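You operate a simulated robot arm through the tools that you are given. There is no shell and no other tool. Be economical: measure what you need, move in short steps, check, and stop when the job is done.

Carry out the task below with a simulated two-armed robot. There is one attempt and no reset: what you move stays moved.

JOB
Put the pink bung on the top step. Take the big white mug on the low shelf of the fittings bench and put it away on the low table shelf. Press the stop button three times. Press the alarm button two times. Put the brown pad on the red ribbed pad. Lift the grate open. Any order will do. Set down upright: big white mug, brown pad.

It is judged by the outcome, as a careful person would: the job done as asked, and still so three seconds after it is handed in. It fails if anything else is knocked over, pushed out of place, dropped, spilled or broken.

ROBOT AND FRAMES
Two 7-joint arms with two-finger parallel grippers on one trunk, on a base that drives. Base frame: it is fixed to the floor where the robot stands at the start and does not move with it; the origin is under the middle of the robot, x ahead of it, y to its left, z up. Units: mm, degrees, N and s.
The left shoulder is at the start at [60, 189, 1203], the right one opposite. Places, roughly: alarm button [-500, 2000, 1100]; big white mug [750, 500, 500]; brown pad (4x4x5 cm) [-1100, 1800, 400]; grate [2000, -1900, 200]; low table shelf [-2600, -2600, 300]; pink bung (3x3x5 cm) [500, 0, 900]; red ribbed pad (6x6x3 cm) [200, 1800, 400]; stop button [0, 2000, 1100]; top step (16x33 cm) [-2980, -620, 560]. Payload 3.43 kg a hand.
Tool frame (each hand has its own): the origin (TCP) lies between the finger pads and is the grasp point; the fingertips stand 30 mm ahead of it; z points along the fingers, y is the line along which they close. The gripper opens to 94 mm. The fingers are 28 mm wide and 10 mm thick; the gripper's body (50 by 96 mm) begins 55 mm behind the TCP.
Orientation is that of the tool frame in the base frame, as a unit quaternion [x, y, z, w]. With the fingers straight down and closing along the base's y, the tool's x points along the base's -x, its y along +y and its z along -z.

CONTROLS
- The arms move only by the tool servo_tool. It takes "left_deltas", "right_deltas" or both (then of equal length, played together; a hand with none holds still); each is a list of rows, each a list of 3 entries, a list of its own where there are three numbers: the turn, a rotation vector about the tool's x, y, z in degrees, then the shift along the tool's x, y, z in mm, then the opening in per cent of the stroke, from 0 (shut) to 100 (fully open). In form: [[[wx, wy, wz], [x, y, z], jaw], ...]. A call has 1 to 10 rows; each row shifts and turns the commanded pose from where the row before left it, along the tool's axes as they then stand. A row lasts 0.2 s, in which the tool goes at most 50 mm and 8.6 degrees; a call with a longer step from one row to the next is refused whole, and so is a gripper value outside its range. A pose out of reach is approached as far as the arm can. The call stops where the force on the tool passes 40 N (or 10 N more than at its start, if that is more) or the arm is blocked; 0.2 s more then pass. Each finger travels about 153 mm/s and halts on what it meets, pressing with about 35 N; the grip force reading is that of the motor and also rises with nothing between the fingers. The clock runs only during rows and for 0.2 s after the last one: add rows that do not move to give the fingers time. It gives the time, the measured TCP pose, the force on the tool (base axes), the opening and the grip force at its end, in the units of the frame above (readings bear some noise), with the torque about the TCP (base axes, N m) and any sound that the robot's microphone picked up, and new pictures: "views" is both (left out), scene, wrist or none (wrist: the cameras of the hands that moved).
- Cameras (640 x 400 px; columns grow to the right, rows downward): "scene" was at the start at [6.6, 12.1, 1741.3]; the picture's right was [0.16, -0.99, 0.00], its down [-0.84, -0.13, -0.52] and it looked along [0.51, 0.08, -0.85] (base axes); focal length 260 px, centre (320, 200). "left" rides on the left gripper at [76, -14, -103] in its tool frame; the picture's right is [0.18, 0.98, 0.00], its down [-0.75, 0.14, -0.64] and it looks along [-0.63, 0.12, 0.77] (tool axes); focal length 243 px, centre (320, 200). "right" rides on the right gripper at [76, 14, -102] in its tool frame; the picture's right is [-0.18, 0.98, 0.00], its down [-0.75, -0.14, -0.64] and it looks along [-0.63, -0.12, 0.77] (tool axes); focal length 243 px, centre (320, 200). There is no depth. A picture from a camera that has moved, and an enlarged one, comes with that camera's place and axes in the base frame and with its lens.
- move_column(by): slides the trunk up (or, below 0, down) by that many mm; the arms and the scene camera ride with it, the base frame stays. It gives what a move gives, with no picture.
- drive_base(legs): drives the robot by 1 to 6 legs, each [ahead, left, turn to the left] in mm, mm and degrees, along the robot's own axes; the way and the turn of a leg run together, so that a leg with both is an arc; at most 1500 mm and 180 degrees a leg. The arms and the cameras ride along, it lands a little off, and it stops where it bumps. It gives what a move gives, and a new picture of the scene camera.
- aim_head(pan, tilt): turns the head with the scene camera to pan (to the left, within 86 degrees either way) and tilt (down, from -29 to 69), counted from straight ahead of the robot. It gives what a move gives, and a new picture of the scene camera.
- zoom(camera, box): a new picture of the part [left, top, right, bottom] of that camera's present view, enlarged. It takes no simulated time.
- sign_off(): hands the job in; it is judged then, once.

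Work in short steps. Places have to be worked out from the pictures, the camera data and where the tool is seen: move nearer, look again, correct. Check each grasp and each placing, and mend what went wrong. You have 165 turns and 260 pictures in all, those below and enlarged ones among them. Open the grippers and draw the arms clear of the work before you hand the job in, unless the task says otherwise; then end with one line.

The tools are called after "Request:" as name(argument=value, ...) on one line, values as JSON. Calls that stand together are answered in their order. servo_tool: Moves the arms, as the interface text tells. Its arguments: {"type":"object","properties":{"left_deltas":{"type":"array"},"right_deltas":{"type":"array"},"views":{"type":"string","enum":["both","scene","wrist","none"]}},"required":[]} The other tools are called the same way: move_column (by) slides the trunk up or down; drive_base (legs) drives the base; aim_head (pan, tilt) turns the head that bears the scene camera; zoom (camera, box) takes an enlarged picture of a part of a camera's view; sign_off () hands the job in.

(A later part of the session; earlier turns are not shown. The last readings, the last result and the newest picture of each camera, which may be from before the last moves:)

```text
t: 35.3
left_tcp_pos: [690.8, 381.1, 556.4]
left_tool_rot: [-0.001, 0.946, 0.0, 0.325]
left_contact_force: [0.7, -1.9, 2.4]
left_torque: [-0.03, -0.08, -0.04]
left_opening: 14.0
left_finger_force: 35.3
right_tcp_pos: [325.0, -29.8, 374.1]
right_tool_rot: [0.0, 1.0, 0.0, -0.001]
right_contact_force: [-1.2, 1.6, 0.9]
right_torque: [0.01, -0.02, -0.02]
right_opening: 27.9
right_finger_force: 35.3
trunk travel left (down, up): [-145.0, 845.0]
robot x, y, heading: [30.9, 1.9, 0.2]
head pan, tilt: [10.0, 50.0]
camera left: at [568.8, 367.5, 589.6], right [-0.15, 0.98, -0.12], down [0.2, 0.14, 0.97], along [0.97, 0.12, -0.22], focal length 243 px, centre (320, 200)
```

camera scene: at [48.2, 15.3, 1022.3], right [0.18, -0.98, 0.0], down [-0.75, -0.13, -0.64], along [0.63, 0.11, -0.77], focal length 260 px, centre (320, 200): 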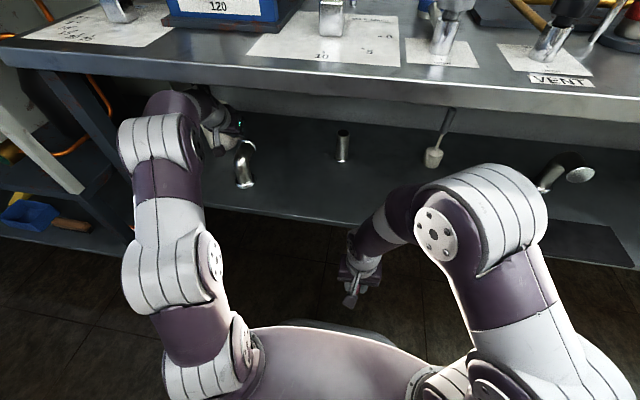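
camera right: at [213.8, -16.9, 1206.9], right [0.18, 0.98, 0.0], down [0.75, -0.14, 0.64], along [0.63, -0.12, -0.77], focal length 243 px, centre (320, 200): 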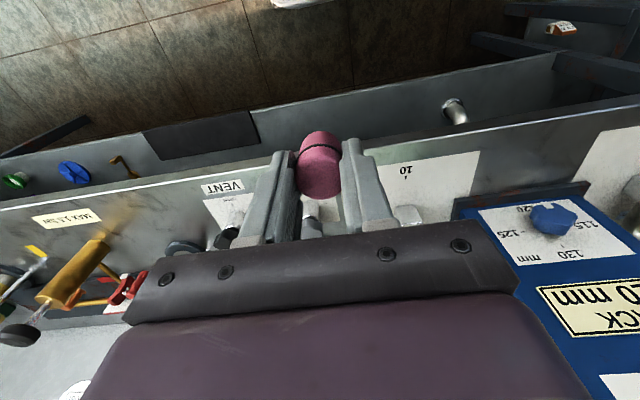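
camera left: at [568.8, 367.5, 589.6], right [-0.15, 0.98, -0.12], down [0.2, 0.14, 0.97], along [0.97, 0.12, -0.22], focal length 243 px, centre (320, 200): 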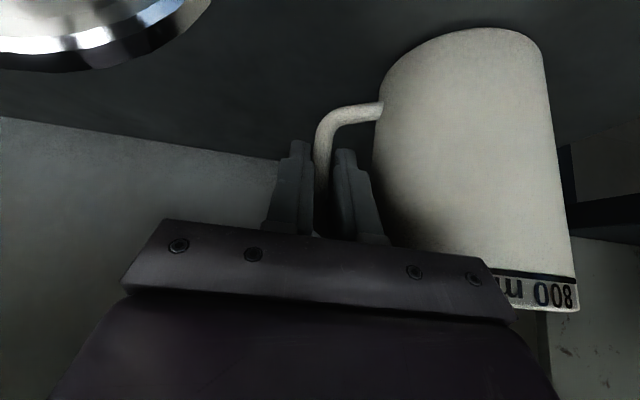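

Handle gripped (14 mm). Test lift 12 mm and look for tilt.

Request:
servo_tool(left_deltas=[[[0, 0, 0], [-3.7, 0, -4.7], 0], [[0, 0, 0], [-3.7, 0, -4.7], 0], [[0, 0, 0], [0, 0, 0], 0]], views="wrist")

```text
t: 36.1
left_tcp_pos: [691.1, 381.2, 565.6]
left_tool_rot: [-0.001, 0.946, -0.002, 0.323]
left_contact_force: [0.5, 0.5, -6.4]
left_torque: [-0.54, 0.06, -0.06]
left_opening: 14.0
left_finger_force: 34.8
right_tcp_pos: [324.6, -30.1, 372.7]
right_tool_rot: [-0.001, 1.0, -0.001, -0.002]
right_contact_force: [0.2, 0.1, -1.0]
right_torque: [-0.03, 0.0, 0.01]
right_opening: 27.9
right_finger_force: 34.9
trunk travel left (down, up): [-145.0, 845.0]
robot x, y, heading: [33.0, -0.1, -0.0]
head pan, tilt: [10.0, 50.0]
camera left: at [568.9, 368.7, 599.6], right [-0.15, 0.98, -0.12], down [0.2, 0.14, 0.97], along [0.97, 0.12, -0.22], focal length 243 px, centre (320, 200)
```

left: 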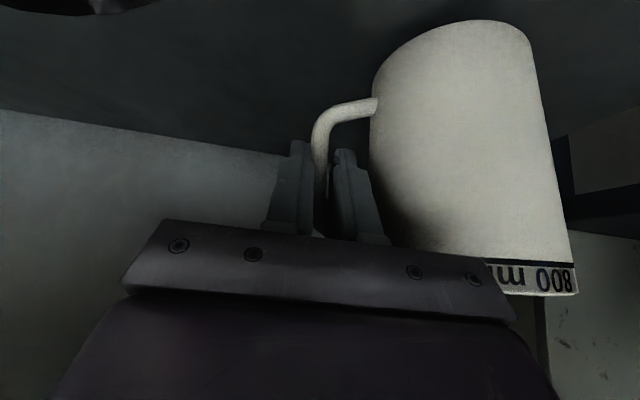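

It weighs about 6.4 N with a slight tilt. Lift a further 20 mm and check whether tilt grows.

Request:
servo_tool(left_deltas=[[[0, 0, 0], [-6.1, 0, -7.9], 0], [[0, 0, 0], [-6.1, 0, -7.9], 0], [[0, 0, 0], [0, 0, 0], 0], [[0, 0, 0], [0, 0, 0], 0]], views="both")

```text
t: 37.1
left_tcp_pos: [691.2, 381.4, 584.5]
left_tool_rot: [-0.001, 0.946, -0.002, 0.324]
left_contact_force: [0.0, -0.6, -8.0]
left_torque: [-0.5, 0.04, -0.05]
left_opening: 14.2
left_finger_force: 35.2
right_tcp_pos: [325.7, -30.1, 372.7]
right_tool_rot: [-0.001, 1.0, -0.001, -0.001]
right_contact_force: [-0.1, -0.7, 0.7]
right_torque: [0.02, 0.01, -0.01]
right_opening: 27.9
right_finger_force: 34.9
trunk travel left (down, up): [-145.0, 845.0]
robot x, y, heading: [31.6, 1.7, -0.0]
head pan, tilt: [10.0, 50.0]
camera scene: at [49.4, 16.0, 1021.8], right [0.18, -0.98, 0.0], down [-0.76, -0.14, -0.64], along [0.63, 0.11, -0.77], focal length 260 px, centre (320, 200)
camera left: at [569.0, 368.9, 617.6], right [-0.15, 0.98, -0.12], down [0.2, 0.15, 0.97], along [0.97, 0.12, -0.22], focal length 243 px, centre (320, 200)
```

scene: 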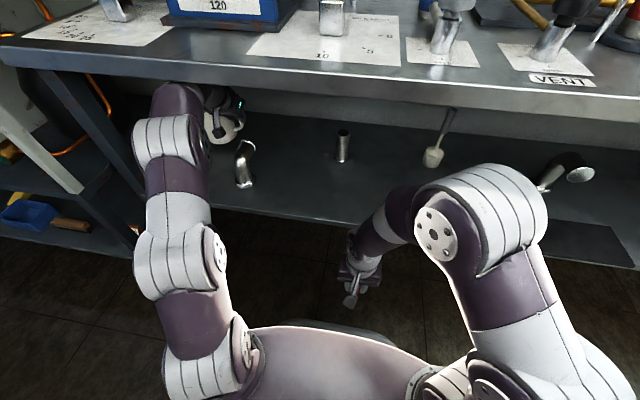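
left: 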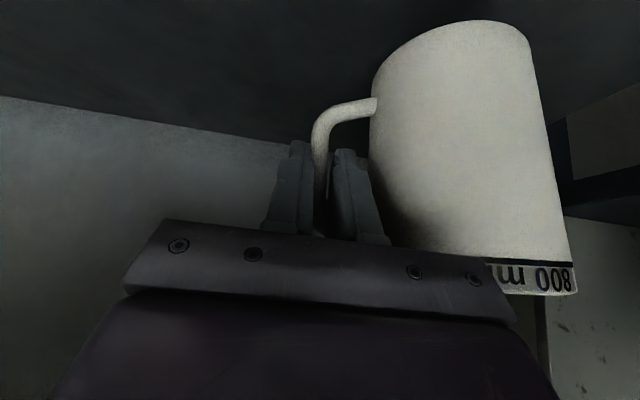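

Stable, tilt about 2°. Back straight out from under the bench.

Request:
drive_base(legs=[[-600, 0, 0]])

```text
t: 40.4
left_tcp_pos: [95.9, 379.9, 586.5]
left_tool_rot: [0.0, 0.946, -0.002, 0.325]
left_contact_force: [0.7, 0.4, -7.5]
left_torque: [-0.52, 0.08, 0.03]
left_opening: 14.2
left_finger_force: 34.9
right_tcp_pos: [-271.4, -31.6, 374.0]
right_tool_rot: [-0.001, 1.0, -0.002, -0.002]
right_contact_force: [-0.2, 1.2, -0.7]
right_torque: [0.02, -0.01, -0.01]
right_opening: 27.8
right_finger_force: 35.0
trunk travel left (down, up): [-145.0, 845.0]
robot x, y, heading: [-560.8, 1.2, -0.1]
head pan, tilt: [10.0, 50.0]
camera scene: at [-547.5, 15.0, 1022.3], right [0.17, -0.98, 0.0], down [-0.75, -0.13, -0.64], along [0.63, 0.11, -0.77], focal length 260 px, centre (320, 200)
```

scene: 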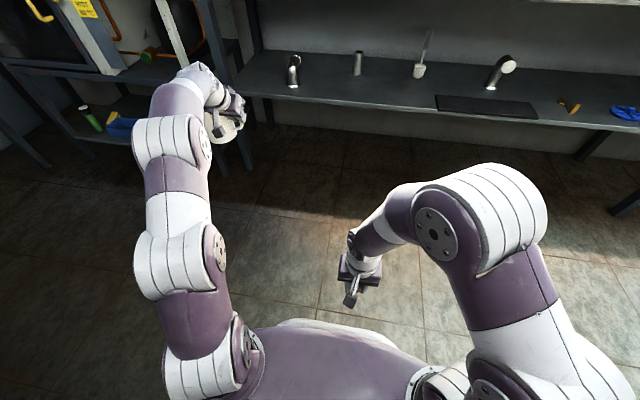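

Clear of the bench. Draw the mug in by 200 mm, then turn around 180° and raise the trunk to look for the step and the low table.

Request:
servo_tool(left_deltas=[[[0, 0, 0], [31.5, 0, -24.6], 0], [[0, 0, 0], [31.5, 0, -24.6], 0], [[0, 0, 0], [31.5, 0, -24.6], 0], [[0, 0, 0], [31.5, 0, -24.6], 0], [[0, 0, 0], [31.5, 0, -24.6], 0], [[0, 0, 0], [0, 0, 0], 0]], views="none")

Request:
move_column(by=400)

Request:
drive_base(legs=[[0, 0, 180]])

Request:
aim_head(pan=15, tilt=20)

```text
t: 41.8
left_tcp_pos: [-104.8, 380.3, 586.6]
left_tool_rot: [0.0, 0.946, -0.002, 0.325]
left_contact_force: [0.1, 0.0, -6.2]
left_torque: [-0.49, 0.06, 0.03]
left_opening: 13.8
left_finger_force: 34.9
right_tcp_pos: [-270.6, -31.2, 374.5]
right_tool_rot: [-0.001, 1.0, -0.002, -0.002]
right_contact_force: [0.3, -0.2, -0.4]
right_torque: [0.0, 0.03, 0.02]
right_opening: 28.0
right_finger_force: 34.8
trunk travel left (down, up): [-145.0, 845.0]
robot x, y, heading: [-564.2, 0.4, 0.0]
head pan, tilt: [10.0, 50.0]
```

```text
t: 45.7
left_tcp_pos: [-103.4, 379.3, 985.9]
left_tool_rot: [0.0, 0.946, -0.001, 0.324]
left_contact_force: [-0.1, 0.6, -7.0]
left_torque: [-0.55, 0.07, -0.01]
left_opening: 13.9
left_finger_force: 35.3
right_tcp_pos: [-271.4, -31.1, 774.2]
right_tool_rot: [-0.001, 1.0, -0.001, -0.001]
right_contact_force: [-0.5, -0.9, 0.8]
right_torque: [0.0, 0.02, 0.02]
right_opening: 28.1
right_finger_force: 34.6
trunk travel left (down, up): [-545.0, 445.0]
robot x, y, heading: [-562.2, 0.1, -0.1]
head pan, tilt: [10.0, 50.0]
```

```text
t: 53.5
left_tcp_pos: [-1016.2, -390.0, 987.7]
left_tool_rot: [0.946, 0.009, -0.323, 0.002]
left_contact_force: [-0.7, 0.0, -7.2]
left_torque: [0.55, -0.12, -0.05]
left_opening: 10.5
left_finger_force: 35.3
right_tcp_pos: [-856.6, 24.3, 775.4]
right_tool_rot: [1.0, 0.01, 0.001, -0.001]
right_contact_force: [1.1, 0.4, -0.4]
right_torque: [-0.04, -0.01, 0.0]
right_opening: 27.8
right_finger_force: 34.4
trunk travel left (down, up): [-545.0, 445.0]
robot x, y, heading: [-557.8, -1.5, -179.0]
head pan, tilt: [10.0, 50.0]
camera scene: at [-580.6, -13.4, 1422.3], right [-0.19, 0.98, 0.0], down [0.75, 0.15, -0.64], along [-0.63, -0.12, -0.77], focal length 260 px, centre (320, 200)
```

scene: 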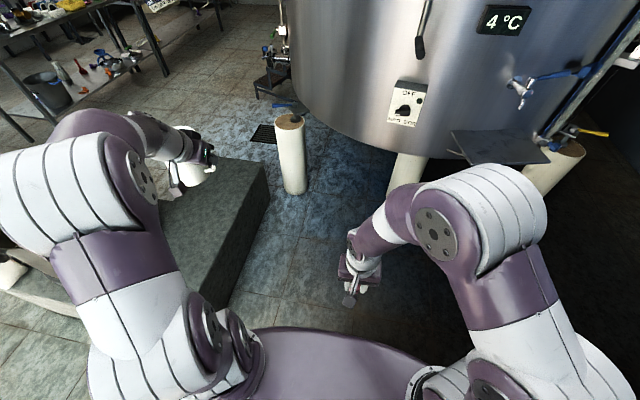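

```text
t: 54.4
left_tcp_pos: [-1015.2, -390.0, 985.9]
left_tool_rot: [0.946, 0.01, -0.325, 0.002]
left_contact_force: [-0.2, 0.3, -7.4]
left_torque: [0.48, -0.12, 0.01]
left_opening: 10.3
left_finger_force: 34.6
right_tcp_pos: [-857.9, 24.6, 773.1]
right_tool_rot: [1.0, 0.011, 0.002, 0.0]
right_contact_force: [0.2, -0.2, -0.2]
right_torque: [-0.01, 0.02, 0.0]
right_opening: 27.7
right_finger_force: 34.7
trunk travel left (down, up): [-545.0, 445.0]
robot x, y, heading: [-561.4, -1.1, -178.7]
head pan, tilt: [15.0, 20.0]
camera scene: at [-594.6, -24.4, 1467.8], right [-0.28, 0.96, 0.0], down [0.33, 0.1, -0.94], along [-0.9, -0.26, -0.34], focal length 260 px, centre (320, 200)
```

scene: 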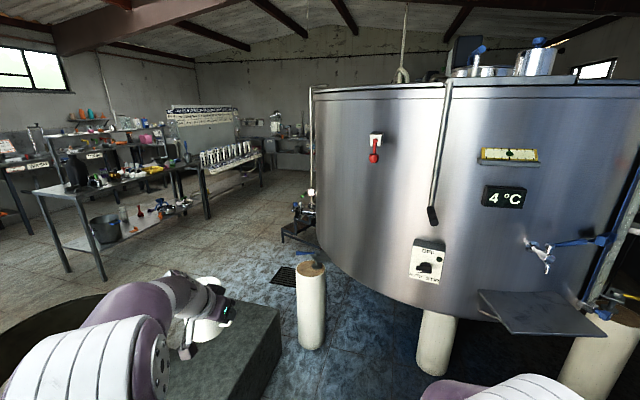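

The left opening fell to 10 mm during the turn; check the mug's state at once.

Request:
zoom(camera="left", box=[0, 0, 640, 400])

Request:
zoom(camera="scene", box=[100, 230, 300, 355])

```text
1.00 times, centred on (320, 200) of left (not enlarged: the box is as wide or as high as the picture)
camera zoom: at [-891.8, -372.7, 1020.0], right [0.16, -0.98, -0.12], down [-0.2, -0.15, 0.97], along [-0.97, -0.14, -0.22], focal length 243 px, centre (320, 200)
```

zoom: 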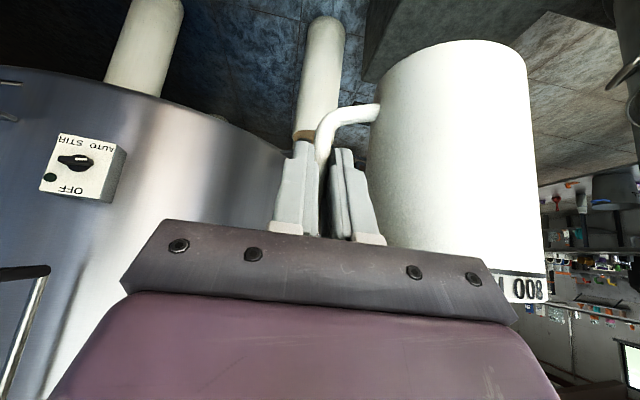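

```text
3.20 times, centred on (200, 292) of scene
camera zoom: at [-594.6, -24.4, 1467.8], right [-0.28, 0.96, 0.0], down [0.33, 0.1, -0.94], along [-0.9, -0.26, -0.34], focal length 834 px, centre (704, -96)
```

zoom: 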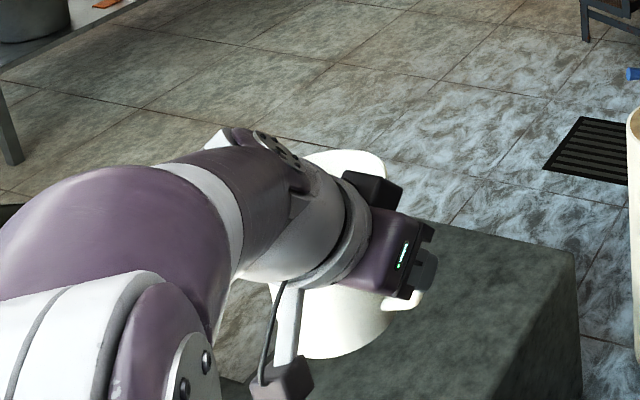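

The mug only swung slightly about the bar and is still upright. Look left to plan the route to the low table and step.

Request:
aim_head(pan=55, tilt=28)

Request:
zoom(camera="scene", box=[350, 30, 640, 211])

```text
t: 55.5
left_tcp_pos: [-1014.5, -389.5, 985.5]
left_tool_rot: [0.945, 0.009, -0.326, 0.002]
left_contact_force: [0.6, 0.5, -6.4]
left_torque: [0.56, -0.11, -0.02]
left_opening: 9.8
left_finger_force: 34.9
right_tcp_pos: [-857.5, 25.0, 773.2]
right_tool_rot: [1.0, 0.009, 0.002, 0.0]
right_contact_force: [-1.0, 0.4, -0.1]
right_torque: [0.02, -0.01, 0.02]
right_opening: 27.7
right_finger_force: 35.0
trunk travel left (down, up): [-545.0, 445.0]
robot x, y, heading: [-562.3, 1.3, -178.8]
head pan, tilt: [55.0, 28.0]
camera scene: at [-556.0, -74.2, 1455.0], right [-0.83, 0.56, 0.0], down [0.26, 0.39, -0.88], along [-0.49, -0.73, -0.47], focal length 260 px, centre (320, 200)
```

scene: 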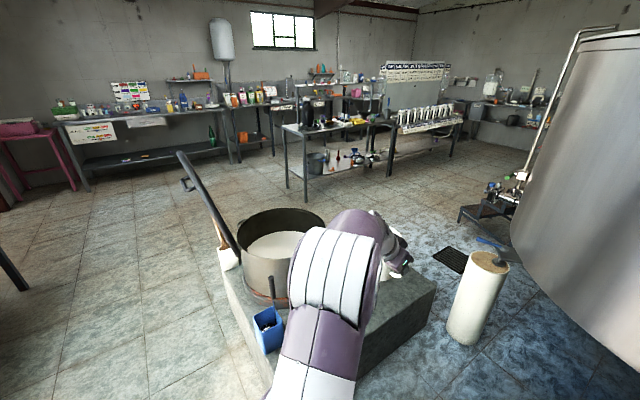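

```text
2.21 times, centred on (495, 120) of scene
camera zoom: at [-556.0, -74.2, 1455.0], right [-0.83, 0.56, 0.0], down [0.26, 0.39, -0.88], along [-0.49, -0.73, -0.47], focal length 575 px, centre (-66, 375)
```

zoom: 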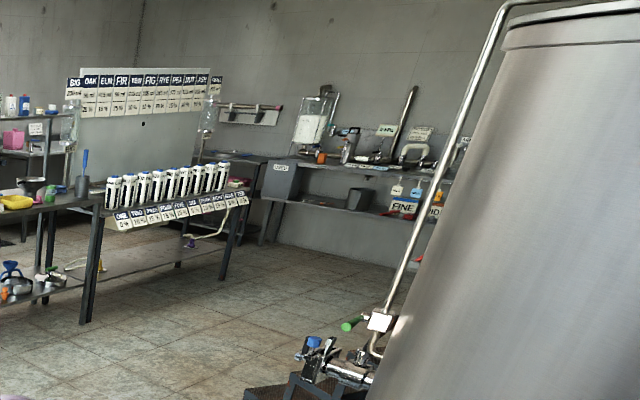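

A concrete block with a cauldron lies ahead-left; I'll go round it on the bench side. Back up 300, turn left to face −y, and see how the mug holds.

Request:
drive_base(legs=[[-300, 0, 0], [0, 0, 89]])

Request:
zoom(camera="left", box=[220, 30, 620, 330])

```text
t: 61.3
left_tcp_pos: [128.4, -444.9, 986.4]
left_tool_rot: [0.661, 0.676, -0.228, 0.231]
left_contact_force: [0.4, 0.2, -7.3]
left_torque: [0.16, 0.54, 0.02]
left_opening: 10.1
left_finger_force: 35.2
right_tcp_pos: [-286.6, -286.8, 774.1]
right_tool_rot: [0.7, 0.714, 0.001, -0.003]
right_contact_force: [0.5, 0.6, -0.8]
right_torque: [-0.01, -0.01, 0.03]
right_opening: 28.2
right_finger_force: 34.9
trunk travel left (down, up): [-545.0, 445.0]
robot x, y, heading: [-262.8, 7.6, -88.7]
head pan, tilt: [55.0, 28.0]
camera scene: at [-187.5, 16.3, 1455.0], right [-0.56, -0.83, 0.0], down [-0.39, 0.26, -0.88], along [0.73, -0.49, -0.47], focal length 260 px, centre (320, 200)
```

scene: 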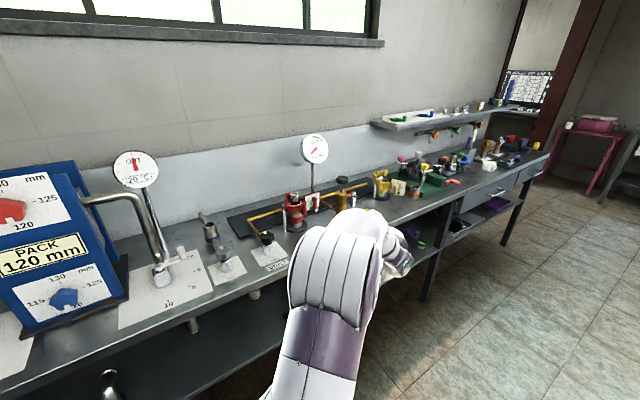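

```text
1.33 times, centred on (420, 180) of left
camera zoom: at [112.2, -321.1, 1020.0], right [0.98, 0.16, -0.12], down [0.15, -0.2, 0.97], along [0.14, -0.97, -0.22], focal length 324 px, centre (187, 227)
```

zoom: 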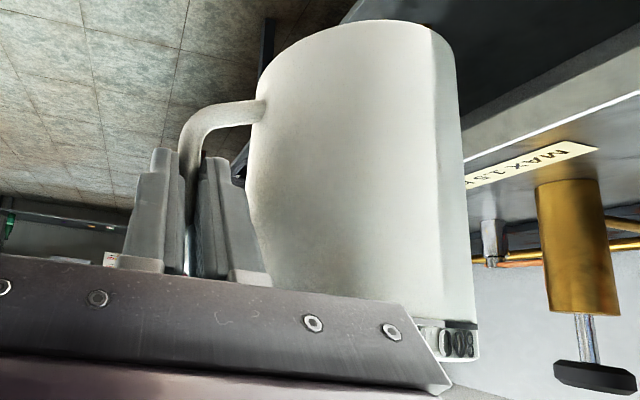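

Mug upright and held. Drive forward along −y 1880 mm, then look toward the low table.

Request:
drive_base(legs=[[1000, 0, 0], [850, 0, 0]])

Request:
aim_head(pan=-60, tilt=22)

```text
t: 70.5
left_tcp_pos: [197.4, -2261.9, 986.8]
left_tool_rot: [0.655, 0.683, -0.226, 0.233]
left_contact_force: [1.6, 1.5, -7.5]
left_torque: [0.18, 0.51, 0.02]
left_opening: 10.0
left_finger_force: 34.6
right_tcp_pos: [-221.4, -2111.0, 773.1]
right_tool_rot: [0.692, 0.722, 0.0, -0.001]
right_contact_force: [-0.8, -0.3, -0.8]
right_torque: [0.05, 0.0, -0.01]
right_opening: 27.9
right_finger_force: 34.7
trunk travel left (down, up): [-545.0, 445.0]
robot x, y, heading: [-203.5, -1817.1, -87.9]
head pan, tilt: [55.0, 28.0]
camera scene: at [-127.7, -1806.9, 1455.0], right [-0.54, -0.84, 0.0], down [-0.4, 0.25, -0.88], along [0.74, -0.48, -0.47], focal length 260 px, centre (320, 200)
```

scene: 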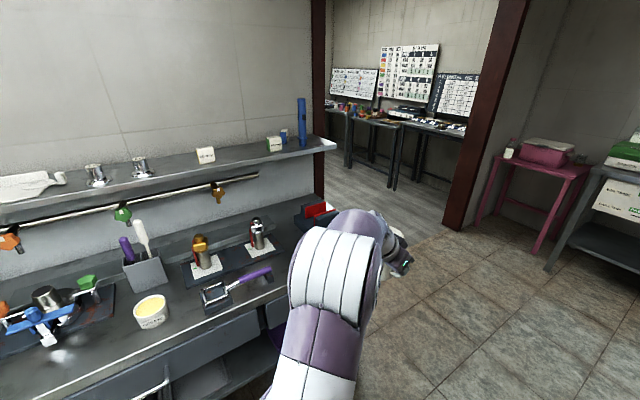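

```text
t: 72.5
left_tcp_pos: [196.4, -2261.2, 986.0]
left_tool_rot: [0.655, 0.682, -0.226, 0.233]
left_contact_force: [-0.6, -0.8, -6.6]
left_torque: [0.13, 0.51, 0.02]
left_opening: 9.8
left_finger_force: 34.2
right_tcp_pos: [-221.6, -2110.7, 773.4]
right_tool_rot: [0.693, 0.721, 0.001, -0.002]
right_contact_force: [-1.1, -0.7, -0.4]
right_torque: [0.01, 0.03, 0.0]
right_opening: 27.9
right_finger_force: 35.5
trunk travel left (down, up): [-545.0, 445.0]
robot x, y, heading: [-201.9, -1816.4, -87.5]
head pan, tilt: [-60.0, 22.0]
camera scene: at [-282.8, -1806.8, 1464.7], right [-0.54, 0.84, 0.0], down [0.32, 0.2, -0.93], along [-0.78, -0.5, -0.37], focal length 260 px, centre (320, 200)
```

scene: 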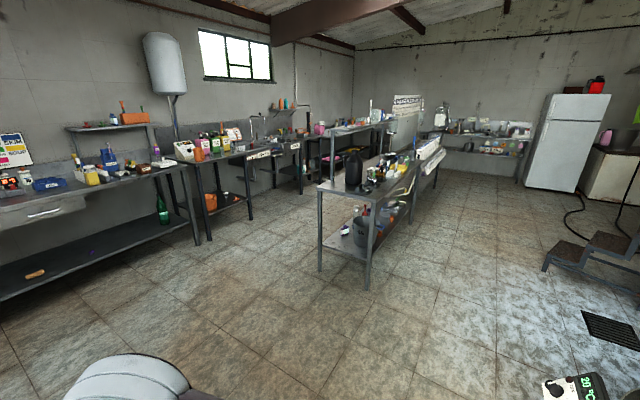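

The table's end is at x ≈ −1925 with y −2860…−2405. The dark steps appear right. Zoom both.

Request:
zoom(camera="scene", box=[300, 140, 460, 300])

Request:
zoom(camera="scene", box=[520, 200, 640, 300])

```text
2.50 times, centred on (380, 220) of scene
camera zoom: at [-282.8, -1806.8, 1464.7], right [-0.54, 0.84, 0.0], down [0.32, 0.2, -0.93], along [-0.78, -0.5, -0.37], focal length 651 px, centre (170, 150)
```

zoom: 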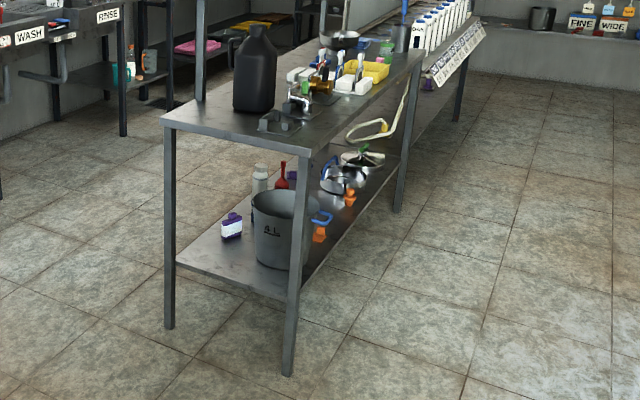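

```text
4.00 times, centred on (580, 250) of scene
camera zoom: at [-282.8, -1806.8, 1464.7], right [-0.54, 0.84, 0.0], down [0.32, 0.2, -0.93], along [-0.78, -0.5, -0.37], focal length 1042 px, centre (-720, 0)
```

zoom: 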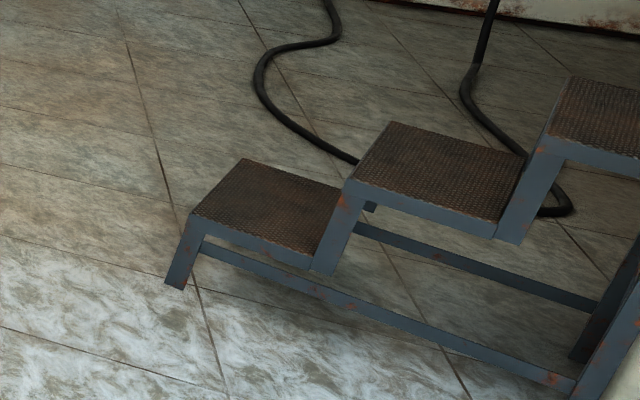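

The low shelf has free room near this table end. I'll turn right to face −x and approach the end of the table, then look closer.

Request:
drive_base(legs=[[0, 0, -92.5], [900, 0, 0], [0, 420, 0]])

Request:
aim_head(pan=15, tilt=40)

```text
t: 79.9
left_tcp_pos: [-1322.4, -2095.1, 984.1]
left_tool_rot: [0.942, -0.095, -0.319, -0.034]
left_contact_force: [-1.0, 0.2, -8.1]
left_torque: [0.39, -0.49, -0.06]
left_opening: 9.9
left_finger_force: 34.7
right_tcp_pos: [-1075.3, -1726.1, 772.7]
right_tool_rot: [0.995, -0.1, 0.003, 0.0]
right_contact_force: [-0.5, 0.9, -0.8]
right_torque: [-0.06, -0.04, -0.01]
right_opening: 27.6
right_finger_force: 35.2
trunk travel left (down, up): [-545.0, 445.0]
robot x, y, heading: [-794.6, -1815.7, 168.5]
head pan, tilt: [-60.0, 22.0]
stopped in leg 2: the robot was blocked; the commanded pose is now the measured one
camera scene: at [-770.9, -1740.0, 1464.6], right [0.95, 0.32, 0.0], down [0.12, -0.36, -0.93], along [-0.29, 0.88, -0.38], focal length 260 px, centre (320, 200)
```

scene: 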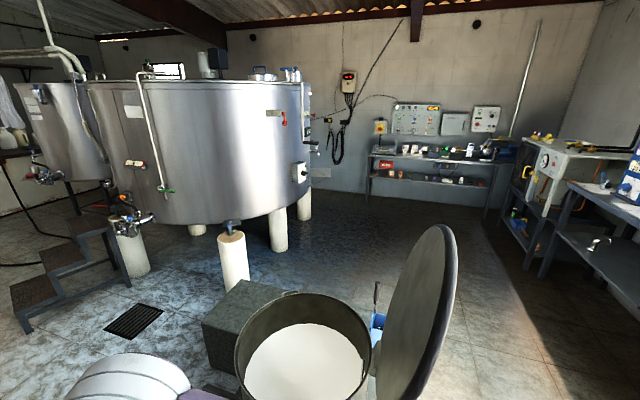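

```text
t: 81.4
left_tcp_pos: [-1318.8, -2098.4, 986.8]
left_tool_rot: [0.941, -0.096, -0.322, -0.034]
left_contact_force: [-0.8, 0.6, -7.4]
left_torque: [0.38, -0.41, 0.0]
left_opening: 9.7
left_finger_force: 34.6
right_tcp_pos: [-1074.8, -1728.3, 774.1]
right_tool_rot: [0.995, -0.101, 0.002, 0.0]
right_contact_force: [-0.4, 0.2, 0.4]
right_torque: [0.0, -0.01, -0.04]
right_opening: 27.8
right_finger_force: 35.4
trunk travel left (down, up): [-545.0, 445.0]
robot x, y, heading: [-796.2, -1819.4, 168.5]
head pan, tilt: [15.0, 40.0]
camera scene: at [-822.4, -1835.7, 1436.5], right [-0.06, 1.0, 0.0], down [0.64, 0.04, -0.77], along [-0.76, -0.04, -0.64], focal length 260 px, centre (320, 200)
```

scene: 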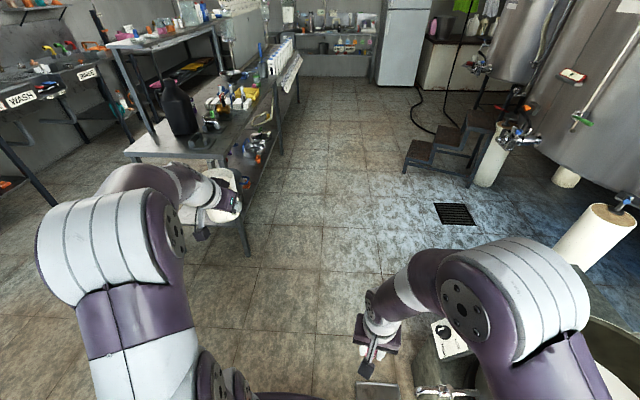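

The base bumped something on its right (the cauldron block). I sidestep left away from it, straighten to heading 180°, and check what's there.

Request:
drive_base(legs=[[0, 350, 0], [0, 0, 11]])

Request:
aim_head(pan=-70, tilt=40)

```text
t: 84.4
left_tcp_pos: [-1327.5, -2539.2, 986.5]
left_tool_rot: [0.946, -0.006, -0.325, -0.004]
left_contact_force: [-0.1, -0.1, -6.2]
left_torque: [0.47, -0.34, -0.01]
left_opening: 10.0
left_finger_force: 35.2
right_tcp_pos: [-1157.0, -2130.3, 773.2]
right_tool_rot: [1.0, -0.004, 0.002, 0.0]
right_contact_force: [0.0, 0.5, 0.3]
right_torque: [0.0, 0.01, 0.07]
right_opening: 28.0
right_finger_force: 35.4
trunk travel left (down, up): [-545.0, 445.0]
robot x, y, heading: [-864.6, -2163.9, 179.3]
head pan, tilt: [15.0, 40.0]
camera scene: at [-889.1, -2185.8, 1436.5], right [-0.25, 0.97, 0.0], down [0.62, 0.16, -0.77], along [-0.74, -0.19, -0.64], focal length 260 px, centre (320, 200)
```

scene: 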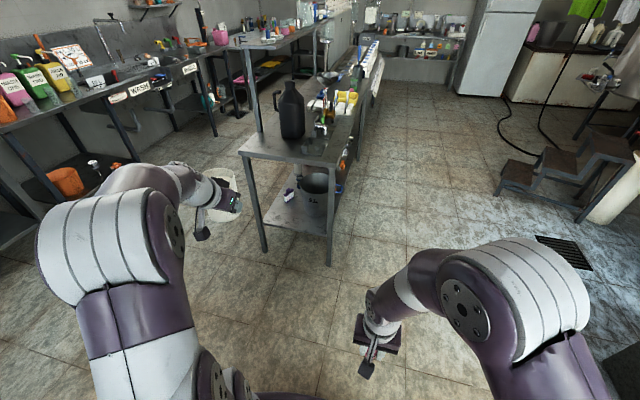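

```text
t: 86.0
left_tcp_pos: [-1327.4, -2540.1, 987.2]
left_tool_rot: [0.946, -0.005, -0.323, -0.003]
left_contact_force: [0.0, -0.3, -6.8]
left_torque: [0.45, -0.39, 0.03]
left_opening: 9.8
left_finger_force: 34.7
right_tcp_pos: [-1156.4, -2128.2, 774.5]
right_tool_rot: [1.0, -0.004, 0.002, 0.0]
right_contact_force: [-0.6, 0.5, -0.6]
right_torque: [0.0, -0.05, -0.03]
right_opening: 27.9
right_finger_force: 35.1
trunk travel left (down, up): [-545.0, 445.0]
robot x, y, heading: [-864.6, -2163.6, 179.5]
head pan, tilt: [-70.0, 40.0]
camera scene: at [-835.4, -2084.4, 1436.6], right [0.94, 0.33, 0.0], down [0.22, -0.61, -0.77], along [-0.26, 0.72, -0.64], focal length 260 px, centre (320, 200)
```

scene: 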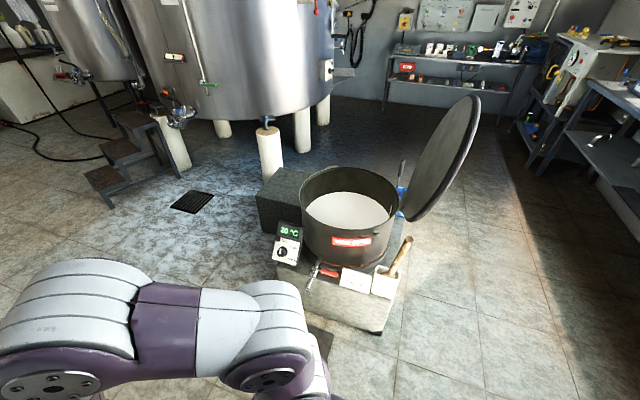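

Nothing there looks disturbed. Now look at the table-end shelf (shelf z ≈ 290, table top ≈ 775).

Request:
aim_head(pan=22, tilt=40)

Request:
zoom(camera="scene", box=[270, 120, 430, 280])

```text
t: 87.7
left_tcp_pos: [-1328.1, -2538.8, 986.7]
left_tool_rot: [0.946, -0.004, -0.324, -0.003]
left_contact_force: [-0.3, -0.4, -7.8]
left_torque: [0.47, -0.39, 0.03]
left_opening: 9.8
left_finger_force: 35.0
right_tcp_pos: [-1155.9, -2128.3, 773.3]
right_tool_rot: [1.0, -0.004, 0.002, 0.0]
right_contact_force: [-0.5, -0.2, 0.2]
right_torque: [-0.05, -0.02, 0.04]
right_opening: 28.0
right_finger_force: 35.2
trunk travel left (down, up): [-545.0, 445.0]
robot x, y, heading: [-862.3, -2165.5, 179.5]
head pan, tilt: [22.0, 40.0]
camera scene: at [-886.1, -2195.6, 1436.5], right [-0.37, 0.93, 0.0], down [0.6, 0.24, -0.77], along [-0.71, -0.28, -0.64], focal length 260 px, centre (320, 200)
```

scene: 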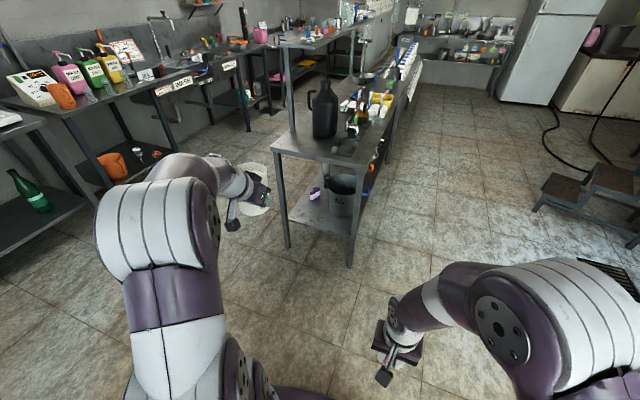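

```text
2.50 times, centred on (350, 200) of scene
camera zoom: at [-886.1, -2195.6, 1436.5], right [-0.37, 0.93, 0.0], down [0.6, 0.24, -0.77], along [-0.71, -0.28, -0.64], focal length 651 px, centre (245, 200)
```

zoom: 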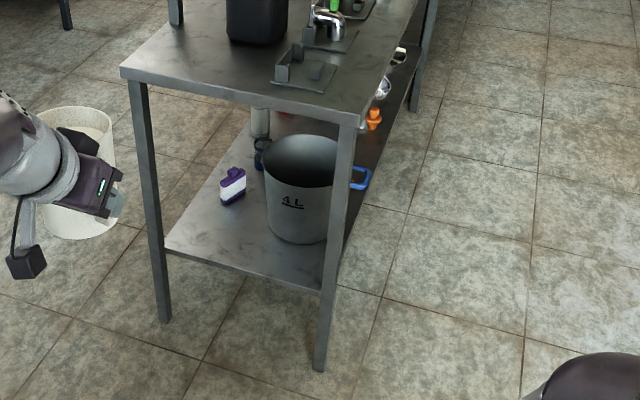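

Free spot: mug centre ≈ (−2000, −2725), clear of bucket and purple jar. Raise the right hand a bit (for the low trunk), drive near the table end and lower the trunk.

Request:
servo_tool(right_deltas=[[[0, 0, 0], [0, 0, -48], 10], [[0, 0, 0], [0, 0, -48], 10], [[0, 0, 0], [0, 0, -48], 10], [[0, 0, 0], [0, 0, 0], 10]], views="none")

Request:
drive_base(legs=[[0, 120, 0], [350, 0, 0]])

Request:
move_column(by=-400)

Request:
move_column(by=-100)

Request:
aim_head(pan=25, tilt=35)

Request:
zoom(camera="left", box=[0, 0, 640, 400])

```text
t: 88.7
left_tcp_pos: [-1327.7, -2538.8, 986.8]
left_tool_rot: [0.946, -0.004, -0.324, -0.003]
left_contact_force: [0.1, -0.6, -7.1]
left_torque: [0.47, -0.38, 0.0]
left_opening: 9.7
left_finger_force: 35.5
right_tcp_pos: [-1158.4, -2129.5, 916.7]
right_tool_rot: [1.0, -0.005, 0.003, 0.0]
right_contact_force: [-1.2, 0.1, -0.3]
right_torque: [-0.01, -0.02, -0.01]
right_opening: 27.9
right_finger_force: 35.4
trunk travel left (down, up): [-545.0, 445.0]
robot x, y, heading: [-862.8, -2165.8, 179.5]
head pan, tilt: [22.0, 40.0]
```

```text
t: 91.8
left_tcp_pos: [-1677.0, -2660.8, 985.9]
left_tool_rot: [0.946, -0.001, -0.324, -0.001]
left_contact_force: [0.3, 0.1, -6.8]
left_torque: [0.45, -0.36, 0.01]
left_opening: 9.9
left_finger_force: 34.6
right_tcp_pos: [-1510.6, -2249.1, 915.5]
right_tool_rot: [1.0, -0.001, 0.003, 0.0]
right_contact_force: [-0.4, -0.4, -0.9]
right_torque: [0.0, -0.02, 0.01]
right_opening: 27.7
right_finger_force: 35.0
trunk travel left (down, up): [-545.0, 445.0]
robot x, y, heading: [-1216.1, -2282.7, 179.6]
head pan, tilt: [22.0, 40.0]
camera scene: at [-1238.4, -2314.2, 1436.4], right [-0.37, 0.93, 0.0], down [0.6, 0.24, -0.77], along [-0.71, -0.28, -0.64], focal length 260 px, centre (320, 200)
```

scene: 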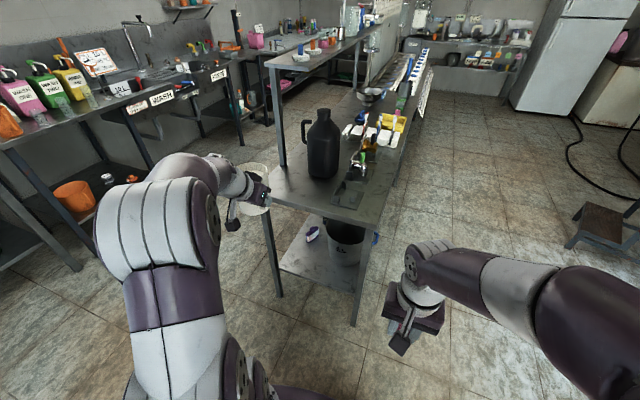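

```text
t: 95.6
left_tcp_pos: [-1676.9, -2659.5, 586.9]
left_tool_rot: [0.946, -0.001, -0.324, -0.002]
left_contact_force: [0.0, 0.6, -7.2]
left_torque: [0.46, -0.38, 0.01]
left_opening: 10.0
left_finger_force: 34.8
right_tcp_pos: [-1509.4, -2249.2, 516.7]
right_tool_rot: [1.0, -0.001, 0.002, 0.0]
right_contact_force: [0.0, -0.2, -1.1]
right_torque: [0.02, 0.01, 0.02]
right_opening: 28.0
right_finger_force: 35.1
trunk travel left (down, up): [-145.0, 845.0]
robot x, y, heading: [-1216.5, -2279.8, 179.8]
head pan, tilt: [22.0, 40.0]
```

```text
t: 96.9
left_tcp_pos: [-1676.5, -2660.2, 486.6]
left_tool_rot: [0.946, -0.001, -0.323, -0.002]
left_contact_force: [0.4, 0.0, -7.3]
left_torque: [0.45, -0.41, -0.02]
left_opening: 9.9
left_finger_force: 35.2
right_tcp_pos: [-1510.2, -2248.6, 417.1]
right_tool_rot: [1.0, 0.0, 0.002, 0.0]
right_contact_force: [-0.6, -0.5, -0.8]
right_torque: [0.02, 0.01, 0.0]
right_opening: 27.8
right_finger_force: 35.5
trunk travel left (down, up): [-45.0, 945.0]
robot x, y, heading: [-1217.1, -2288.4, 179.9]
head pan, tilt: [22.0, 40.0]
```

```text
t: 97.6
left_tcp_pos: [-1677.2, -2661.0, 486.6]
left_tool_rot: [0.946, -0.001, -0.324, -0.002]
left_contact_force: [-0.4, -0.1, -7.1]
left_torque: [0.42, -0.36, 0.03]
left_opening: 10.0
left_finger_force: 35.0
right_tcp_pos: [-1509.7, -2248.9, 416.0]
right_tool_rot: [1.0, -0.001, 0.002, 0.0]
right_contact_force: [0.1, 0.9, -0.1]
right_torque: [0.02, -0.01, -0.01]
right_opening: 27.6
right_finger_force: 35.2
trunk travel left (down, up): [-45.0, 945.0]
robot x, y, heading: [-1215.8, -2279.5, 179.6]
head pan, tilt: [25.0, 35.0]
camera scene: at [-1238.2, -2319.3, 944.0], right [-0.42, 0.91, 0.0], down [0.52, 0.24, -0.82], along [-0.74, -0.34, -0.57], focal length 260 px, centre (320, 200)
```

scene: 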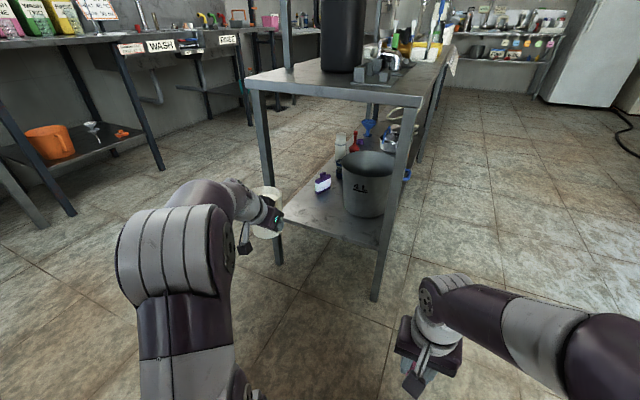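

```text
1.00 times, centred on (320, 200) of left (not enlarged: the box is as wide or as high as the picture)
camera zoom: at [-1553.1, -2645.1, 520.4], right [0.14, -0.98, -0.12], down [-0.2, -0.14, 0.97], along [-0.97, -0.11, -0.22], focal length 243 px, centre (320, 200)
```

zoom: 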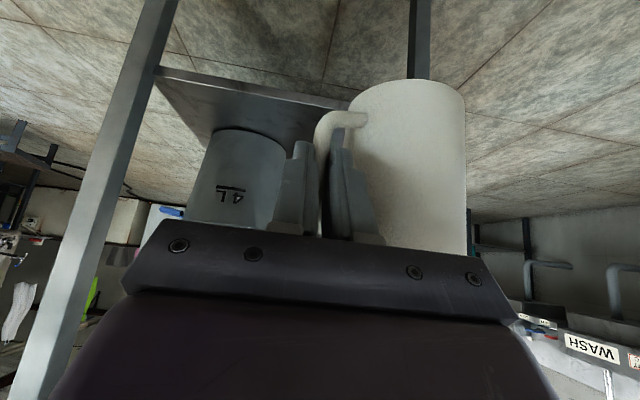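

Mug hangs nearly upright. Lower the hand ~85 mm (mug bottom ≈ 308 vs shelf ≈ 275) then drive ahead 180.

Request:
servo_tool(left_deltas=[[[0, 0, 0], [17.7, 0, 22.6], 0], [[0, 0, 0], [17.7, 0, 22.6], 0], [[0, 0, 0], [17.7, 0, 22.6], 0], [[0, 0, 0], [0, 0, 0], 0]], views="none")

Request:
drive_base(legs=[[150, 0, 0]])

Request:
zoom(camera="left", box=[0, 0, 640, 400])

Request:
zoom(camera="scene", box=[200, 120, 440, 300])

```text
t: 98.6
left_tcp_pos: [-1676.4, -2659.7, 399.2]
left_tool_rot: [0.946, -0.002, -0.324, -0.002]
left_contact_force: [-0.5, 0.2, -6.9]
left_torque: [0.47, -0.36, -0.03]
left_opening: 9.6
left_finger_force: 35.0
right_tcp_pos: [-1510.1, -2248.1, 417.5]
right_tool_rot: [1.0, -0.001, 0.002, 0.0]
right_contact_force: [0.0, 0.0, -0.4]
right_torque: [0.01, 0.02, 0.02]
right_opening: 27.8
right_finger_force: 35.3
trunk travel left (down, up): [-45.0, 945.0]
robot x, y, heading: [-1217.9, -2283.0, 179.7]
head pan, tilt: [25.0, 35.0]
```

```text
t: 100.0
left_tcp_pos: [-1829.2, -2657.6, 399.3]
left_tool_rot: [0.946, -0.003, -0.324, -0.002]
left_contact_force: [0.1, -0.5, -6.7]
left_torque: [0.45, -0.4, 0.02]
left_opening: 9.9
left_finger_force: 35.4
right_tcp_pos: [-1661.6, -2246.7, 417.0]
right_tool_rot: [1.0, -0.003, 0.002, 0.001]
right_contact_force: [0.3, 0.0, 0.1]
right_torque: [0.04, -0.01, -0.01]
right_opening: 27.8
right_finger_force: 35.2
trunk travel left (down, up): [-45.0, 945.0]
robot x, y, heading: [-1368.8, -2282.4, 179.8]
head pan, tilt: [25.0, 35.0]
camera scene: at [-1390.5, -2318.4, 944.0], right [-0.42, 0.91, 0.0], down [0.52, 0.24, -0.82], along [-0.74, -0.34, -0.57], focal length 260 px, centre (320, 200)
```

scene: 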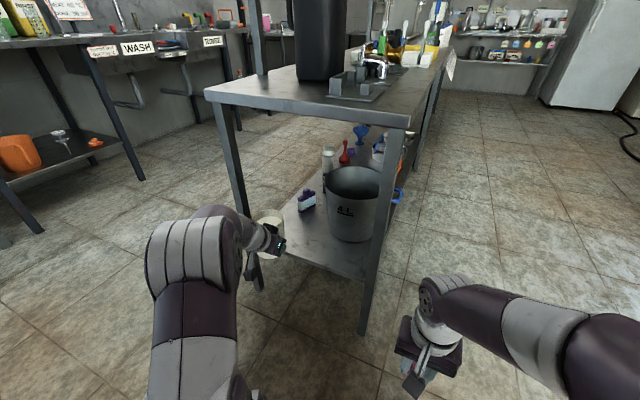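

```text
1.00 times, centred on (320, 200) of left (not enlarged: the box is as wide or as high as the picture)
camera zoom: at [-1705.8, -2643.2, 433.1], right [0.14, -0.98, -0.12], down [-0.2, -0.14, 0.97], along [-0.97, -0.11, -0.22], focal length 243 px, centre (320, 200)
```

zoom: 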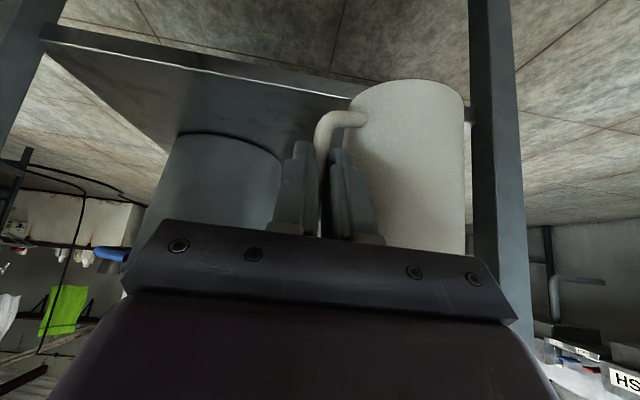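

```text
2.22 times, centred on (320, 210) of scene
camera zoom: at [-1390.5, -2318.4, 944.0], right [-0.42, 0.91, 0.0], down [0.52, 0.24, -0.82], along [-0.74, -0.34, -0.57], focal length 579 px, centre (320, 178)
```

zoom: 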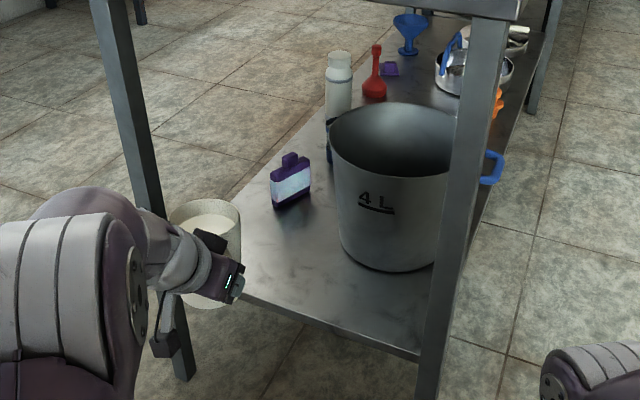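

Shelf top ≈ 275, mug bottom ≈ 308, path between legs is clear. Drive ahead another 110 mm.

Request:
drive_base(legs=[[110, 0, 0]])

Request:
zoom(camera="left", box=[0, 0, 640, 400])

Request:
zoom(camera="scene", box=[200, 120, 440, 300])

```text
t: 101.2
left_tcp_pos: [-1941.1, -2656.3, 399.0]
left_tool_rot: [0.946, -0.005, -0.324, -0.003]
left_contact_force: [-0.2, -0.3, -7.0]
left_torque: [0.45, -0.4, -0.03]
left_opening: 9.9
left_finger_force: 35.0
right_tcp_pos: [-1773.3, -2246.3, 416.0]
right_tool_rot: [1.0, -0.003, 0.003, 0.0]
right_contact_force: [0.5, 0.6, -0.4]
right_torque: [0.0, 0.0, -0.02]
right_opening: 28.0
right_finger_force: 34.6
trunk travel left (down, up): [-45.0, 945.0]
robot x, y, heading: [-1476.8, -2282.5, 179.5]
head pan, tilt: [25.0, 35.0]
camera scene: at [-1501.5, -2317.5, 944.0], right [-0.42, 0.91, 0.0], down [0.52, 0.24, -0.82], along [-0.74, -0.34, -0.57], focal length 260 px, centre (320, 200)
```

scene: 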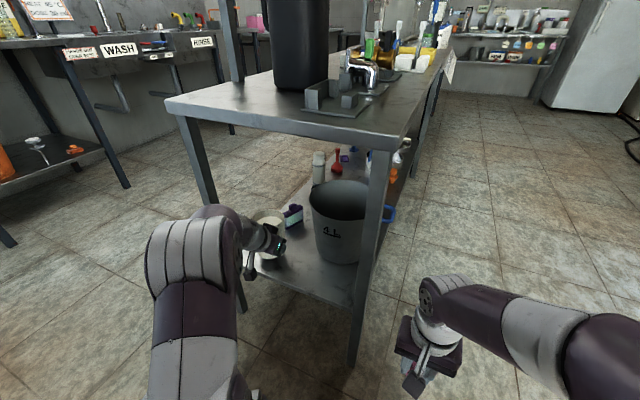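

```text
1.00 times, centred on (320, 200) of left (not enlarged: the box is as wide or as high as the picture)
camera zoom: at [-1816.8, -2642.2, 433.0], right [0.14, -0.98, -0.12], down [-0.2, -0.14, 0.97], along [-0.97, -0.11, -0.22], focal length 243 px, centre (320, 200)
```

zoom: 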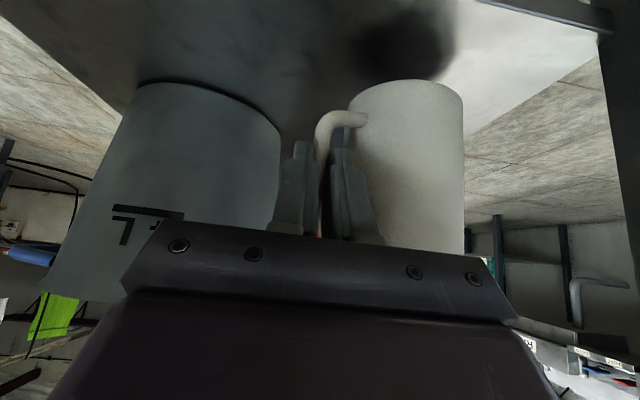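

```text
2.22 times, centred on (320, 210) of scene
camera zoom: at [-1501.5, -2317.5, 944.0], right [-0.42, 0.91, 0.0], down [0.52, 0.24, -0.82], along [-0.74, -0.34, -0.57], focal length 579 px, centre (320, 178)
```

zoom: 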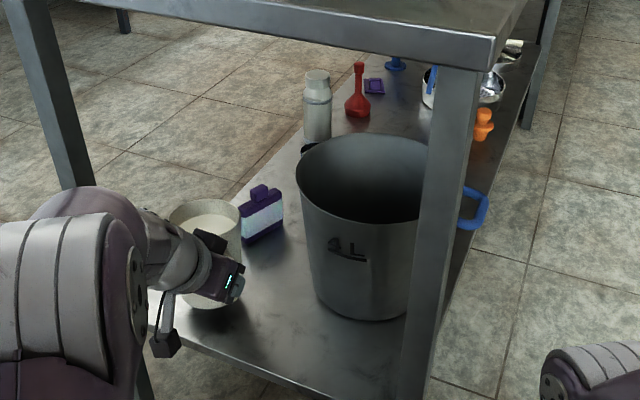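

Mug is over the free spot. Lower 25 mm slowly.

Request:
servo_tool(left_deltas=[[[0, 0, 0], [3.1, 0, 3.9], 0], [[0, 0, 0], [3.1, 0, 3.9], 0], [[0, 0, 0], [3.1, 0, 3.9], 0], [[0, 0, 0], [3.1, 0, 3.9], 0], [[0, 0, 0], [0, 0, 0], 0]], views="wrist")

```text
t: 102.4
left_tcp_pos: [-1941.5, -2656.3, 378.3]
left_tool_rot: [0.946, -0.003, -0.324, -0.003]
left_contact_force: [-0.2, -0.5, -7.0]
left_torque: [0.45, -0.38, -0.04]
left_opening: 9.9
left_finger_force: 34.8
right_tcp_pos: [-1773.1, -2246.3, 414.8]
right_tool_rot: [1.0, -0.004, 0.001, 0.0]
right_contact_force: [-0.4, 0.0, -0.2]
right_torque: [-0.02, 0.03, 0.02]
right_opening: 27.8
right_finger_force: 35.5
trunk travel left (down, up): [-45.0, 945.0]
robot x, y, heading: [-1483.5, -2283.3, 179.7]
head pan, tilt: [25.0, 35.0]
camera left: at [-1816.9, -2642.2, 413.1], right [0.14, -0.98, -0.12], down [-0.2, -0.14, 0.97], along [-0.97, -0.11, -0.22], focal length 243 px, centre (320, 200)
```

left: 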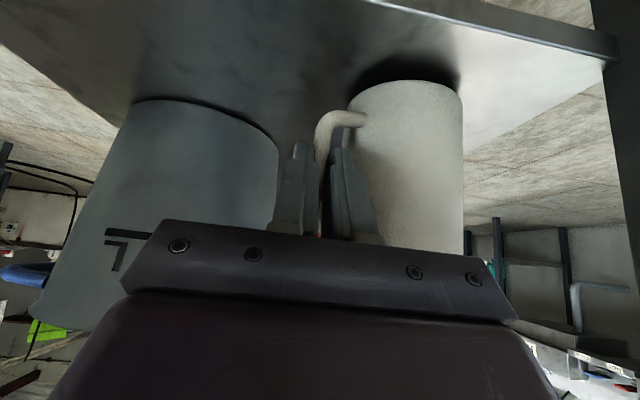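

Still hanging; continue in 3–4 mm steps.

Request:
servo_tool(left_deltas=[[[0, 0, 0], [2.5, 0, 3.1], 0], [[0, 0, 0], [2.5, 0, 3.1], 0], [[0, 0, 0], [0, 0, 0], 0]], views="wrist")

```text
t: 103.2
left_tcp_pos: [-1940.3, -2657.5, 374.2]
left_tool_rot: [0.945, -0.004, -0.327, -0.001]
left_contact_force: [3.6, 4.1, 14.6]
left_torque: [-0.43, 1.3, -0.13]
left_opening: 9.9
left_finger_force: 34.8
right_tcp_pos: [-1771.3, -2244.3, 417.1]
right_tool_rot: [1.0, -0.003, 0.0, 0.0]
right_contact_force: [-0.4, 0.1, -0.4]
right_torque: [0.02, -0.04, -0.01]
right_opening: 27.7
right_finger_force: 34.9
trunk travel left (down, up): [-45.0, 945.0]
robot x, y, heading: [-1477.7, -2284.1, 179.7]
head pan, tilt: [25.0, 35.0]
camera left: at [-1816.6, -2642.3, 407.0], right [0.14, -0.98, -0.11], down [-0.2, -0.14, 0.97], along [-0.97, -0.11, -0.21], focal length 243 px, centre (320, 200)
```

left: 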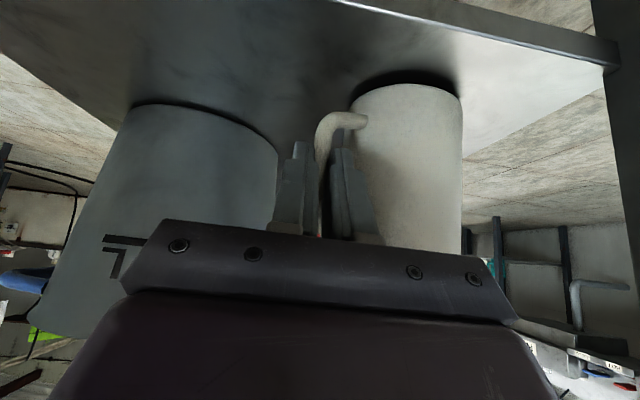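

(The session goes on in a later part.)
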